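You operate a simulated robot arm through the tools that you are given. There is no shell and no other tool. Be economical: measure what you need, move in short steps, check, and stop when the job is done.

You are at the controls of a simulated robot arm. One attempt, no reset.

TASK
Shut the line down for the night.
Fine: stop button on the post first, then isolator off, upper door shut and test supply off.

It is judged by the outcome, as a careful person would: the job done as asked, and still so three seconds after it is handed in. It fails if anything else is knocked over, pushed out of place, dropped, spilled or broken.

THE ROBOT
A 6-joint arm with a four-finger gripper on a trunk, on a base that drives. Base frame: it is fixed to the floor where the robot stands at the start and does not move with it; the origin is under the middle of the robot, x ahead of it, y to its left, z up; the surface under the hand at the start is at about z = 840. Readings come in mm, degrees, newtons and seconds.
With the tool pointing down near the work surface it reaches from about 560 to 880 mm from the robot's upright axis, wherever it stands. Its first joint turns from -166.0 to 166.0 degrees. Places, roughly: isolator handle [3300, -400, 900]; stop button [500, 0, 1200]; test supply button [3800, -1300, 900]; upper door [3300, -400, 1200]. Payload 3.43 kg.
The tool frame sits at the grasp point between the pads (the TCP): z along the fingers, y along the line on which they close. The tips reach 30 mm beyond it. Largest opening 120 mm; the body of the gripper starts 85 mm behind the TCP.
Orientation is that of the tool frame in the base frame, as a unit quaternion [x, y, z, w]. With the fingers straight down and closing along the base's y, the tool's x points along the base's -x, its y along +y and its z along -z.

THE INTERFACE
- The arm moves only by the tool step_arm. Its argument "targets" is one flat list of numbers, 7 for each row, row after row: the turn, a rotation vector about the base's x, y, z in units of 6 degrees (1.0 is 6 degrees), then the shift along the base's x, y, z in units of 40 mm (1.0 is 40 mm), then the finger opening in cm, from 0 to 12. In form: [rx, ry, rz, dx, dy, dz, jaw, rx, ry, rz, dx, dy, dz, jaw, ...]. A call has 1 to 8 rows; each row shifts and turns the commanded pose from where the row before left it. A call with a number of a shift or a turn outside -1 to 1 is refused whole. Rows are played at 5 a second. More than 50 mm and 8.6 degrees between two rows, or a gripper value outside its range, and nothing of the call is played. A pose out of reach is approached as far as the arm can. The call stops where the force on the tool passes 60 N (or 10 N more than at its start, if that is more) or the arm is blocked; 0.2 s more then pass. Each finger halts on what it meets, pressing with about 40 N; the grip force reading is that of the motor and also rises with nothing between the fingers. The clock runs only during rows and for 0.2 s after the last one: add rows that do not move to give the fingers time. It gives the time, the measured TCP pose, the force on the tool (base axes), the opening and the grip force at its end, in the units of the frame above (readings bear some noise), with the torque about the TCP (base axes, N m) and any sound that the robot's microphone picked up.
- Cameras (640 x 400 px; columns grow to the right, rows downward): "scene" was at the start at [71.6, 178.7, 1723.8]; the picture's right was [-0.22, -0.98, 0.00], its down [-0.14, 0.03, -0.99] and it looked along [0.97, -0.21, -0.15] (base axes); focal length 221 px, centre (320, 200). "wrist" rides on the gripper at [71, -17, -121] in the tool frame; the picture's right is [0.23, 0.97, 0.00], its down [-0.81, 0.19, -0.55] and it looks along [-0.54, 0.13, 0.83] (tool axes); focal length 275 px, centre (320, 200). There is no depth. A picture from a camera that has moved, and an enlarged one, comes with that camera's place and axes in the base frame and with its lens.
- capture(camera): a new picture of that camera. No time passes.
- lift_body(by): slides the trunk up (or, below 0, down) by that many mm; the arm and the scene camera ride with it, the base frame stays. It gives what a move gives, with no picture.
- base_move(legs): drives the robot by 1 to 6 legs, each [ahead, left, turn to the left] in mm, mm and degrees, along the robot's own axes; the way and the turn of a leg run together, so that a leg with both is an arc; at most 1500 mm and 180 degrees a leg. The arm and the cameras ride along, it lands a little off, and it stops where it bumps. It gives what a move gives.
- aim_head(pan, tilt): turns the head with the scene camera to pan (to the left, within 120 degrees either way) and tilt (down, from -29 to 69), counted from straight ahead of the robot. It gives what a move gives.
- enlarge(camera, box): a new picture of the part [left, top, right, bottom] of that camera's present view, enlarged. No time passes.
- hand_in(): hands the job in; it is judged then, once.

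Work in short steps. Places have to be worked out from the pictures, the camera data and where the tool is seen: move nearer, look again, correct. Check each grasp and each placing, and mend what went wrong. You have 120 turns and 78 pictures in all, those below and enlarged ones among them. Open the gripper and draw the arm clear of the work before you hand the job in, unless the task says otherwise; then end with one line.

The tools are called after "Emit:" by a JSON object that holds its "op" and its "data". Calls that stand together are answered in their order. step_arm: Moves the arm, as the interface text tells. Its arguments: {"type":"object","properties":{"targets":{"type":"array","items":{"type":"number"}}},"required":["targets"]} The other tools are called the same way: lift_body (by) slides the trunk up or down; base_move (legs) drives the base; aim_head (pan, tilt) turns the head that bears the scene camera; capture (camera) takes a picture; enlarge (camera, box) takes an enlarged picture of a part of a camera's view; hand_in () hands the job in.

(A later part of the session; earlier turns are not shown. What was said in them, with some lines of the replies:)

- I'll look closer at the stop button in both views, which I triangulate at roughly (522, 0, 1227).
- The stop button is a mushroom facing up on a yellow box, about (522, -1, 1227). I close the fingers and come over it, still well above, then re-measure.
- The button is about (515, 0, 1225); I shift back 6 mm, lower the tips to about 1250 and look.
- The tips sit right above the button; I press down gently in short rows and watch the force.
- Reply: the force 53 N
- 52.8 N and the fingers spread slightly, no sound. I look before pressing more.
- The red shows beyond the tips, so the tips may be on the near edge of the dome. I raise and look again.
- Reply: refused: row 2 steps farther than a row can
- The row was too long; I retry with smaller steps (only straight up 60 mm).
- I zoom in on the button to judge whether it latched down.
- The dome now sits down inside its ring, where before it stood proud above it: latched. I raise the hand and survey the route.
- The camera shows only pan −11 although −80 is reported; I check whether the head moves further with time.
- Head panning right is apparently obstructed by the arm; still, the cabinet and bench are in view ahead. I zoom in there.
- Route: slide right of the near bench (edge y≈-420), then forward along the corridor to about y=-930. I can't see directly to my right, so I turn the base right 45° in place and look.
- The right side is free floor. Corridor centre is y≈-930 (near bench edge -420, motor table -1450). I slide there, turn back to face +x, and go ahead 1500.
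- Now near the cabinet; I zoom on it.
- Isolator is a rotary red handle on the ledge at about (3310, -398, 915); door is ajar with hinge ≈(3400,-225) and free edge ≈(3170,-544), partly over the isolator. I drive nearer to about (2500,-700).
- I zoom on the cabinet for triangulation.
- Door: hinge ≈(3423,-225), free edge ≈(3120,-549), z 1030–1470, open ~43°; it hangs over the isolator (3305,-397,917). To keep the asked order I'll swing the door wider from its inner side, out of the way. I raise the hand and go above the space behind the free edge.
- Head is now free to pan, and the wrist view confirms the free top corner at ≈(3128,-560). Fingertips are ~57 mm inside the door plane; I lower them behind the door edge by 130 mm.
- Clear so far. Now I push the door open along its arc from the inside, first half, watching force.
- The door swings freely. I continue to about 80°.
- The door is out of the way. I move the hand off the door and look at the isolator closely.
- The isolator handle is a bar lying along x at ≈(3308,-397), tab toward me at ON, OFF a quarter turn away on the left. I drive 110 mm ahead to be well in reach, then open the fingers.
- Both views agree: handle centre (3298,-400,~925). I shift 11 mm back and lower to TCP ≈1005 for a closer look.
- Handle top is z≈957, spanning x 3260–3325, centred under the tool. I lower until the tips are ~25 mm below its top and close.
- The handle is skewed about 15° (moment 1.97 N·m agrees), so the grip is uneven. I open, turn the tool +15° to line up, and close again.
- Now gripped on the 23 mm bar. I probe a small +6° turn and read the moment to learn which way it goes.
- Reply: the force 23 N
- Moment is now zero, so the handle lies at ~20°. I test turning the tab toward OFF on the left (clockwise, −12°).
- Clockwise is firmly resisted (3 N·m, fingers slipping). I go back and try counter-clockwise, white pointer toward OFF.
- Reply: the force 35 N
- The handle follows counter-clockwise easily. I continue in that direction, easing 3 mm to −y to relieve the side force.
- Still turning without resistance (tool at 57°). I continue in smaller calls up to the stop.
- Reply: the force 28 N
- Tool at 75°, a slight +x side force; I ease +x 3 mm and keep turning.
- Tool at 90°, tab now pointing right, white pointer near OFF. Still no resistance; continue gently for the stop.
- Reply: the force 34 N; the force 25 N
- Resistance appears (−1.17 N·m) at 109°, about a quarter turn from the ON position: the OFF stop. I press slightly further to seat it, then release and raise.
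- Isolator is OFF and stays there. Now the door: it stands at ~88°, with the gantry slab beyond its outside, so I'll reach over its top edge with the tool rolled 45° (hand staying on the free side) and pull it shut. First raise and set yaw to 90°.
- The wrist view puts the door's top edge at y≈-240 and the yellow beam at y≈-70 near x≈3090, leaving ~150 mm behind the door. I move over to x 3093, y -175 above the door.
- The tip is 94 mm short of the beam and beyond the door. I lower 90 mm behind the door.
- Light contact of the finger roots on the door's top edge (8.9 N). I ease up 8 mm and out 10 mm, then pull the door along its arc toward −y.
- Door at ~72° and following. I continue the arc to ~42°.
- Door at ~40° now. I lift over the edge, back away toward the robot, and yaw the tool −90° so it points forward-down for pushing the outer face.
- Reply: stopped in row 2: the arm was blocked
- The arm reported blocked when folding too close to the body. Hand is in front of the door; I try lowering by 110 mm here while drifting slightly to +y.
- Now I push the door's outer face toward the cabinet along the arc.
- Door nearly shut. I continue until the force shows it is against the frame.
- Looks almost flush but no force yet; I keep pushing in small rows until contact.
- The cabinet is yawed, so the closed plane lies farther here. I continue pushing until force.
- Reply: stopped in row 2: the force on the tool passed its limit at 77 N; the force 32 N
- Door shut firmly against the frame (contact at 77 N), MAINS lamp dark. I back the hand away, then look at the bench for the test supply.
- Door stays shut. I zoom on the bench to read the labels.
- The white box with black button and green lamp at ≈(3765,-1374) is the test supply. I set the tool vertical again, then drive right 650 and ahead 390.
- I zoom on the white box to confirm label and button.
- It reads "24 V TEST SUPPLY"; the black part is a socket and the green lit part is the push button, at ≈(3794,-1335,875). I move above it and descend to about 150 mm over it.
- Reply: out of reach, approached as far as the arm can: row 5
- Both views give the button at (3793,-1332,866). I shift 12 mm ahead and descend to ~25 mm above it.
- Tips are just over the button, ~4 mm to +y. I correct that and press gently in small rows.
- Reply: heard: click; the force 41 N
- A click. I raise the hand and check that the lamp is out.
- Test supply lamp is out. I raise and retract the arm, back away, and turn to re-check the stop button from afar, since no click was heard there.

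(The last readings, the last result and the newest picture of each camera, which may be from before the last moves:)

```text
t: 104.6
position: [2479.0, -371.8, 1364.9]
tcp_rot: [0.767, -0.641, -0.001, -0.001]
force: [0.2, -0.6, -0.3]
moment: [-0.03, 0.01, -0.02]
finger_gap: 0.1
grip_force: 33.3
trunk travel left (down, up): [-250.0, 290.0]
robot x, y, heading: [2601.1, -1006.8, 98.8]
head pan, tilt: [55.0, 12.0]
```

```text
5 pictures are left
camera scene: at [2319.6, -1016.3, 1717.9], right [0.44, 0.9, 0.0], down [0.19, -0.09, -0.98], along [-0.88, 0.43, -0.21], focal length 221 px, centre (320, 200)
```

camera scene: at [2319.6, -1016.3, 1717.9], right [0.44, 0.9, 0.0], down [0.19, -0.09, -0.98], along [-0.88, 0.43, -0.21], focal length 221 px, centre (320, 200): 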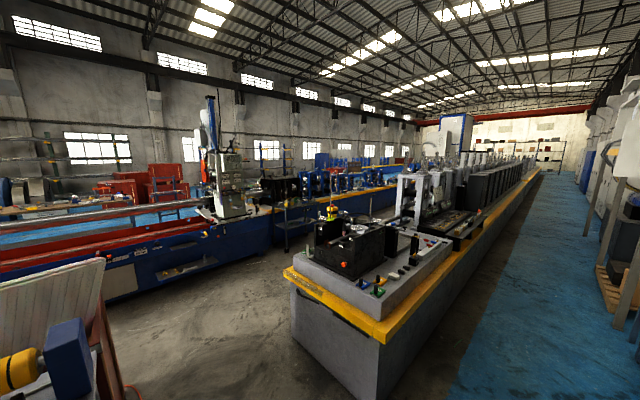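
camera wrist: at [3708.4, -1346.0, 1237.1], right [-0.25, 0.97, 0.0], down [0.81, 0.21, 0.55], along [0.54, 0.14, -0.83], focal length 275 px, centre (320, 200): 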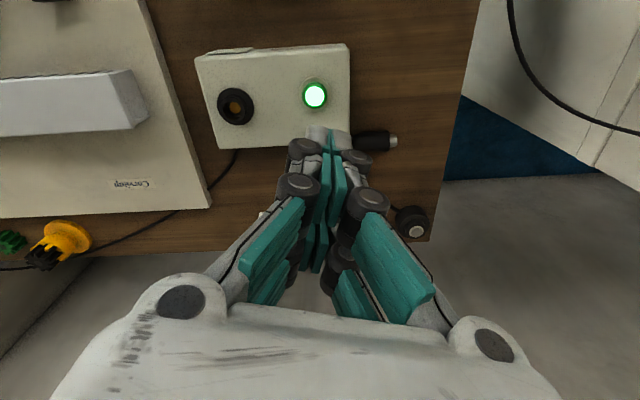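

I zoom on the stop post at about (332, 208).

Emit:
{"op": "enlarge", "data": {"camera": "scene", "box": [316, 198, 348, 218]}}

```text
16.00 times, centred on (332, 208) of scene
camera zoom: at [2319.6, -1016.3, 1717.9], right [0.44, 0.9, 0.0], down [0.19, -0.09, -0.98], along [-0.88, 0.43, -0.21], focal length 3542 px, centre (128, 72)
```

zoom: 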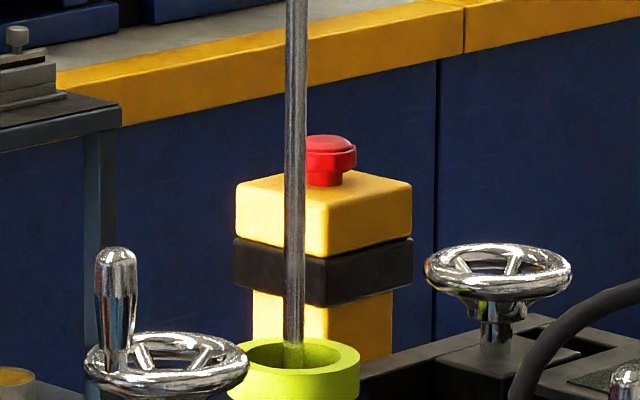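

At this distance I can't be certain the mushroom is latched, and unlike the test supply no click was heard. I'll go back and press it again to be sure. First raise and retract the arm.

Emit:
{"op": "step_arm", "data": {"targets": [0, 0, 0, 0, 0, 1, 0, 0, 0, 0, 0, 0, 1, 0, 0, 0, 0, 0, 0, 1, 0, 0, 0, 0, 0.15, -0.8, 0.8, 0, 0, 0, 0, 0.15, -0.8, 0, 0, 0, 0, 0, 0.15, -0.8, 0, 0, 0, 0, 0, 0.15, -0.8, 0, 0, 0, 0, 0, 0, 0, 0, 0]}}

Emit:
{"op": "base_move", "data": {"legs": [[0, 0, -98.8]]}}

```text
t: 106.4
position: [2502.0, -497.6, 1515.4]
tcp_rot: [0.767, -0.641, -0.001, -0.002]
force: [-1.1, 0.5, -0.9]
moment: [-0.06, 0.03, 0.01]
finger_gap: 0.0
grip_force: 33.2
trunk travel left (down, up): [-250.0, 290.0]
robot x, y, heading: [2598.0, -1001.5, 99.2]
head pan, tilt: [55.0, 12.0]
```

```text
t: 111.1
position: [3111.2, -1003.8, 1516.1]
tcp_rot: [0.001, 1.0, 0.0, 0.002]
force: [-0.2, -0.3, -0.2]
moment: [0.02, 0.0, 0.01]
finger_gap: 0.1
grip_force: 33.4
trunk travel left (down, up): [-250.0, 290.0]
robot x, y, heading: [2596.0, -1005.5, -1.5]
head pan, tilt: [55.0, 12.0]
```

Heading is back to about 0. I reverse along the same corridor to x≈0.

Emit:
{"op": "base_move", "data": {"legs": [[0, 75, 1.3], [-1300, 0, 0], [-1295, 0, 0]]}}

```text
t: 124.3
position: [516.4, -902.9, 1516.4]
tcp_rot: [-0.002, 1.0, 0.001, 0.001]
force: [0.6, 0.1, 0.0]
moment: [0.0, -0.03, 0.01]
finger_gap: 0.0
grip_force: 33.1
trunk travel left (down, up): [-250.0, 290.0]
robot x, y, heading: [1.4, -910.7, -1.2]
head pan, tilt: [55.0, 12.0]
```

Emit:
{"op": "base_move", "data": {"legs": [[0, 909, 1.1]]}}

Emit:
{"op": "enlarge", "data": {"camera": "wrist", "box": [240, 20, 440, 145]}}

```text
t: 129.1
position: [530.5, 9.4, 1516.3]
tcp_rot: [-0.005, 1.0, 0.0, 0.001]
force: [-0.8, -0.3, 1.1]
moment: [-0.04, -0.01, 0.03]
finger_gap: 0.0
grip_force: 33.9
trunk travel left (down, up): [-250.0, 290.0]
robot x, y, heading: [15.2, 2.9, -0.7]
head pan, tilt: [55.0, 12.0]
```

```text
3.20 times, centred on (340, 82) of wrist
camera zoom: at [458.6, -6.5, 1638.2], right [-0.24, 0.97, 0.0], down [0.81, 0.2, 0.55], along [0.54, 0.13, -0.83], focal length 881 px, centre (256, 576)
```

zoom: 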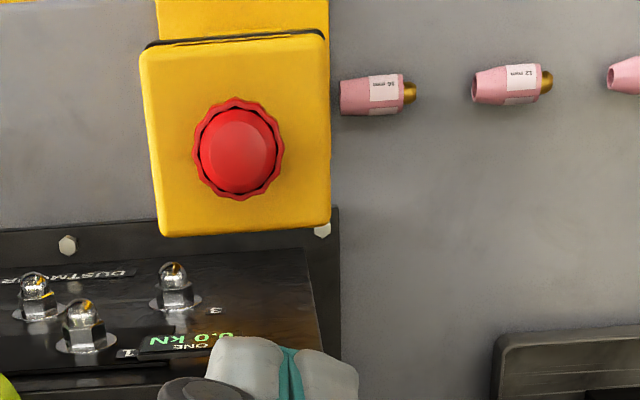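

I press again to make sure: button at (515,-1). Moving over and down to ~15 mm above it.

Emit:
{"op": "step_arm", "data": {"targets": [0, 0, 0, -0.39, -0.25, -0.65, 0, 0, 0, 0, 0, 0, -1, 0, 0, 0, 0, 0, 0, -1, 0, 0, 0, 0, 0, 0, -1, 0, 0, 0, 0, 0, 0, -1, 0, 0, 0, 0, 0, 0, -1, 0, 0, 0, 0, 0, 0, 0, 0]}}

Emit:
{"op": "step_arm", "data": {"targets": [0, 0, 0, 0, 0, -0.2, 0, 0, 0, 0, 0, 0, -0.1, 0, 0, 0, 0, 0, 0, 0, 0]}}

```text
t: 130.7
position: [517.1, -0.0, 1290.9]
tcp_rot: [-0.005, 1.0, 0.0, 0.001]
force: [-0.4, -0.2, 0.0]
moment: [-0.03, 0.03, 0.0]
finger_gap: 0.0
grip_force: 33.7
trunk travel left (down, up): [-250.0, 290.0]
robot x, y, heading: [16.3, -0.6, -0.6]
head pan, tilt: [55.0, 12.0]
```

```text
t: 131.5
position: [515.5, -0.4, 1278.5]
tcp_rot: [-0.005, 1.0, 0.0, 0.0]
force: [0.9, 1.8, -0.6]
moment: [0.01, 0.05, -0.02]
finger_gap: 0.2
grip_force: 33.5
trunk travel left (down, up): [-250.0, 290.0]
robot x, y, heading: [15.5, 1.2, -0.6]
head pan, tilt: [55.0, 12.0]
```

Not touching yet at TCP 1278; I go on in 4 mm rows.

Emit:
{"op": "step_arm", "data": {"targets": [0, 0, 0, 0, 0, -0.1, 0, 0, 0, 0, 0, 0, -0.1, 0, 0, 0, 0, 0, 0, 0, 0]}}

Emit:
{"op": "step_arm", "data": {"targets": [0, 0, 0, 0, 0, -0.1, 0, 0, 0, 0, 0, 0, 0, 0]}}

Emit:
{"op": "step_arm", "data": {"targets": [0, 0, 0, 0, 0, -0.1, 0, 0, 0, 0, 0, 0, 0, 0]}}

```text
t: 132.3
position: [515.3, 0.1, 1270.0]
tcp_rot: [-0.005, 1.0, -0.001, 0.001]
force: [0.2, -1.0, -0.7]
moment: [-0.01, 0.0, -0.08]
finger_gap: 0.0
grip_force: 33.0
trunk travel left (down, up): [-250.0, 290.0]
robot x, y, heading: [15.6, -0.5, -0.5]
head pan, tilt: [55.0, 12.0]
```

```text
t: 132.9
position: [514.9, -0.0, 1266.5]
tcp_rot: [-0.005, 1.0, 0.001, 0.0]
force: [0.4, -0.7, 0.3]
moment: [0.02, -0.02, -0.03]
finger_gap: 0.1
grip_force: 33.5
trunk travel left (down, up): [-250.0, 290.0]
robot x, y, heading: [11.8, 3.5, -0.6]
head pan, tilt: [55.0, 12.0]
```

```text
t: 133.5
position: [515.2, -0.3, 1262.3]
tcp_rot: [-0.005, 1.0, 0.0, 0.001]
force: [2.8, -1.0, 8.4]
moment: [-0.05, -0.01, -0.02]
finger_gap: 5.9
grip_force: 33.5
trunk travel left (down, up): [-250.0, 290.0]
robot x, y, heading: [14.0, 1.6, -0.8]
head pan, tilt: [55.0, 12.0]
```

Contact only at TCP 1262, nearly where the first press ended, which suggests it is latched. I press a bit more to see whether it gives or clicks.

Emit:
{"op": "step_arm", "data": {"targets": [0, 0, 0, 0, 0, -0.06, 0, 0, 0, 0, 0, 0, 0, 0]}}

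Emit:
{"op": "step_arm", "data": {"targets": [0, 0, 0, 0, 0, -0.06, 0, 0, 0, 0, 0, 0, 0, 0]}}

Emit:
{"op": "step_arm", "data": {"targets": [0, 0, 0, 0, 0, -0.06, 0, 0, 0, 0, 0, 0, 0, 0]}}

```text
t: 134.1
position: [515.8, -0.7, 1262.3]
tcp_rot: [-0.005, 1.0, -0.001, 0.002]
force: [7.4, -3.3, 35.4]
moment: [-0.08, -0.21, 0.04]
finger_gap: 5.9
grip_force: 33.7
trunk travel left (down, up): [-250.0, 290.0]
robot x, y, heading: [15.3, 0.8, -0.5]
head pan, tilt: [55.0, 12.0]
```

```text
t: 134.6
position: [515.1, -1.3, 1261.4]
tcp_rot: [-0.006, 1.0, 0.0, 0.003]
force: [-4.8, 0.0, 39.3]
moment: [-0.02, 0.2, 0.0]
finger_gap: 6.1
grip_force: 33.1
trunk travel left (down, up): [-250.0, 290.0]
robot x, y, heading: [19.0, 0.3, -0.6]
head pan, tilt: [55.0, 12.0]
stopped in row 2: the force on the tool passed its limit at 64 N (the readings are from after the stop); the commanded pose is now the measured one
```

```text
t: 135.0
position: [514.2, -0.5, 1260.4]
tcp_rot: [-0.005, 1.0, 0.0, 0.003]
force: [-8.7, 0.3, 40.5]
moment: [0.03, 0.32, -0.02]
finger_gap: 5.9
grip_force: 33.4
trunk travel left (down, up): [-250.0, 290.0]
robot x, y, heading: [15.0, 0.3, -0.7]
head pan, tilt: [55.0, 12.0]
stopped in row 1: the force on the tool passed its limit at 66 N (the readings are from after the stop); the commanded pose is now the measured one
```

Rigid stop with no travel: the button is bottomed and latched already. I raise the hand clear and take one look.

Emit:
{"op": "step_arm", "data": {"targets": [0, 0, 0, 0, 0, 0.5, 0, 0, 0, 0, 0, 0, 1, 0, 0, 0, 0, 0, 0, 1, 0, 0, 0, 0, 0, 0, 1, 0, 0, 0, 0, 0, 0, 1, 0, 0, 0, 0, 0, 0, 1, 0, 0, 0, 0, 0, 0, 1, 4, 0, 0, 0, 0, 0, 0, 8]}}

Emit:
{"op": "enlarge", "data": {"camera": "wrist", "box": [240, 20, 440, 145]}}

```text
t: 136.8
position: [519.5, -0.5, 1519.5]
tcp_rot: [-0.005, 1.0, 0.0, 0.003]
force: [0.0, 0.1, 0.0]
moment: [0.02, 0.02, 0.02]
finger_gap: 79.8
grip_force: 0.1
trunk travel left (down, up): [-250.0, 290.0]
robot x, y, heading: [16.0, 2.4, -0.7]
head pan, tilt: [55.0, 12.0]
```

```text
3.20 times, centred on (340, 82) of wrist
camera zoom: at [446.0, -16.3, 1641.4], right [-0.24, 0.97, 0.0], down [0.81, 0.2, 0.56], along [0.54, 0.13, -0.83], focal length 881 px, centre (256, 576)
```

zoom: 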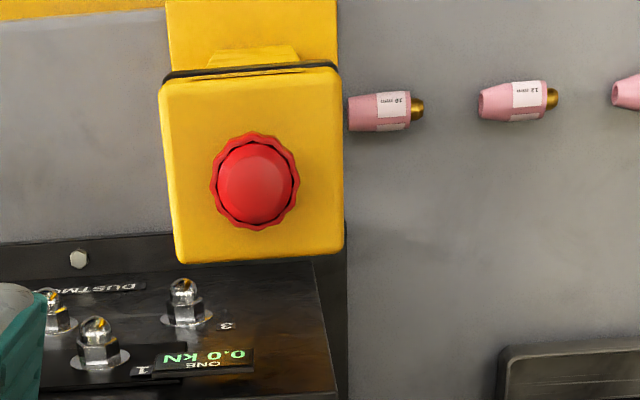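

The stop button is pressed in, with its dome sunk in the ring. The isolator is off, the upper door is shut and the test supply lamp is out. The arm is clear with the gripper open, so I hand in.

Emit:
{"op": "hand_in", "data": {}}

```text
The job is handed in.
```

The line is shut down and the job is handed in: stop button pressed first, then isolator off, upper door shut and test supply off. I opened the door wider to reach the isolator. I heard no click from the stop button, but a second press met a firm stop, so I judge it latched.
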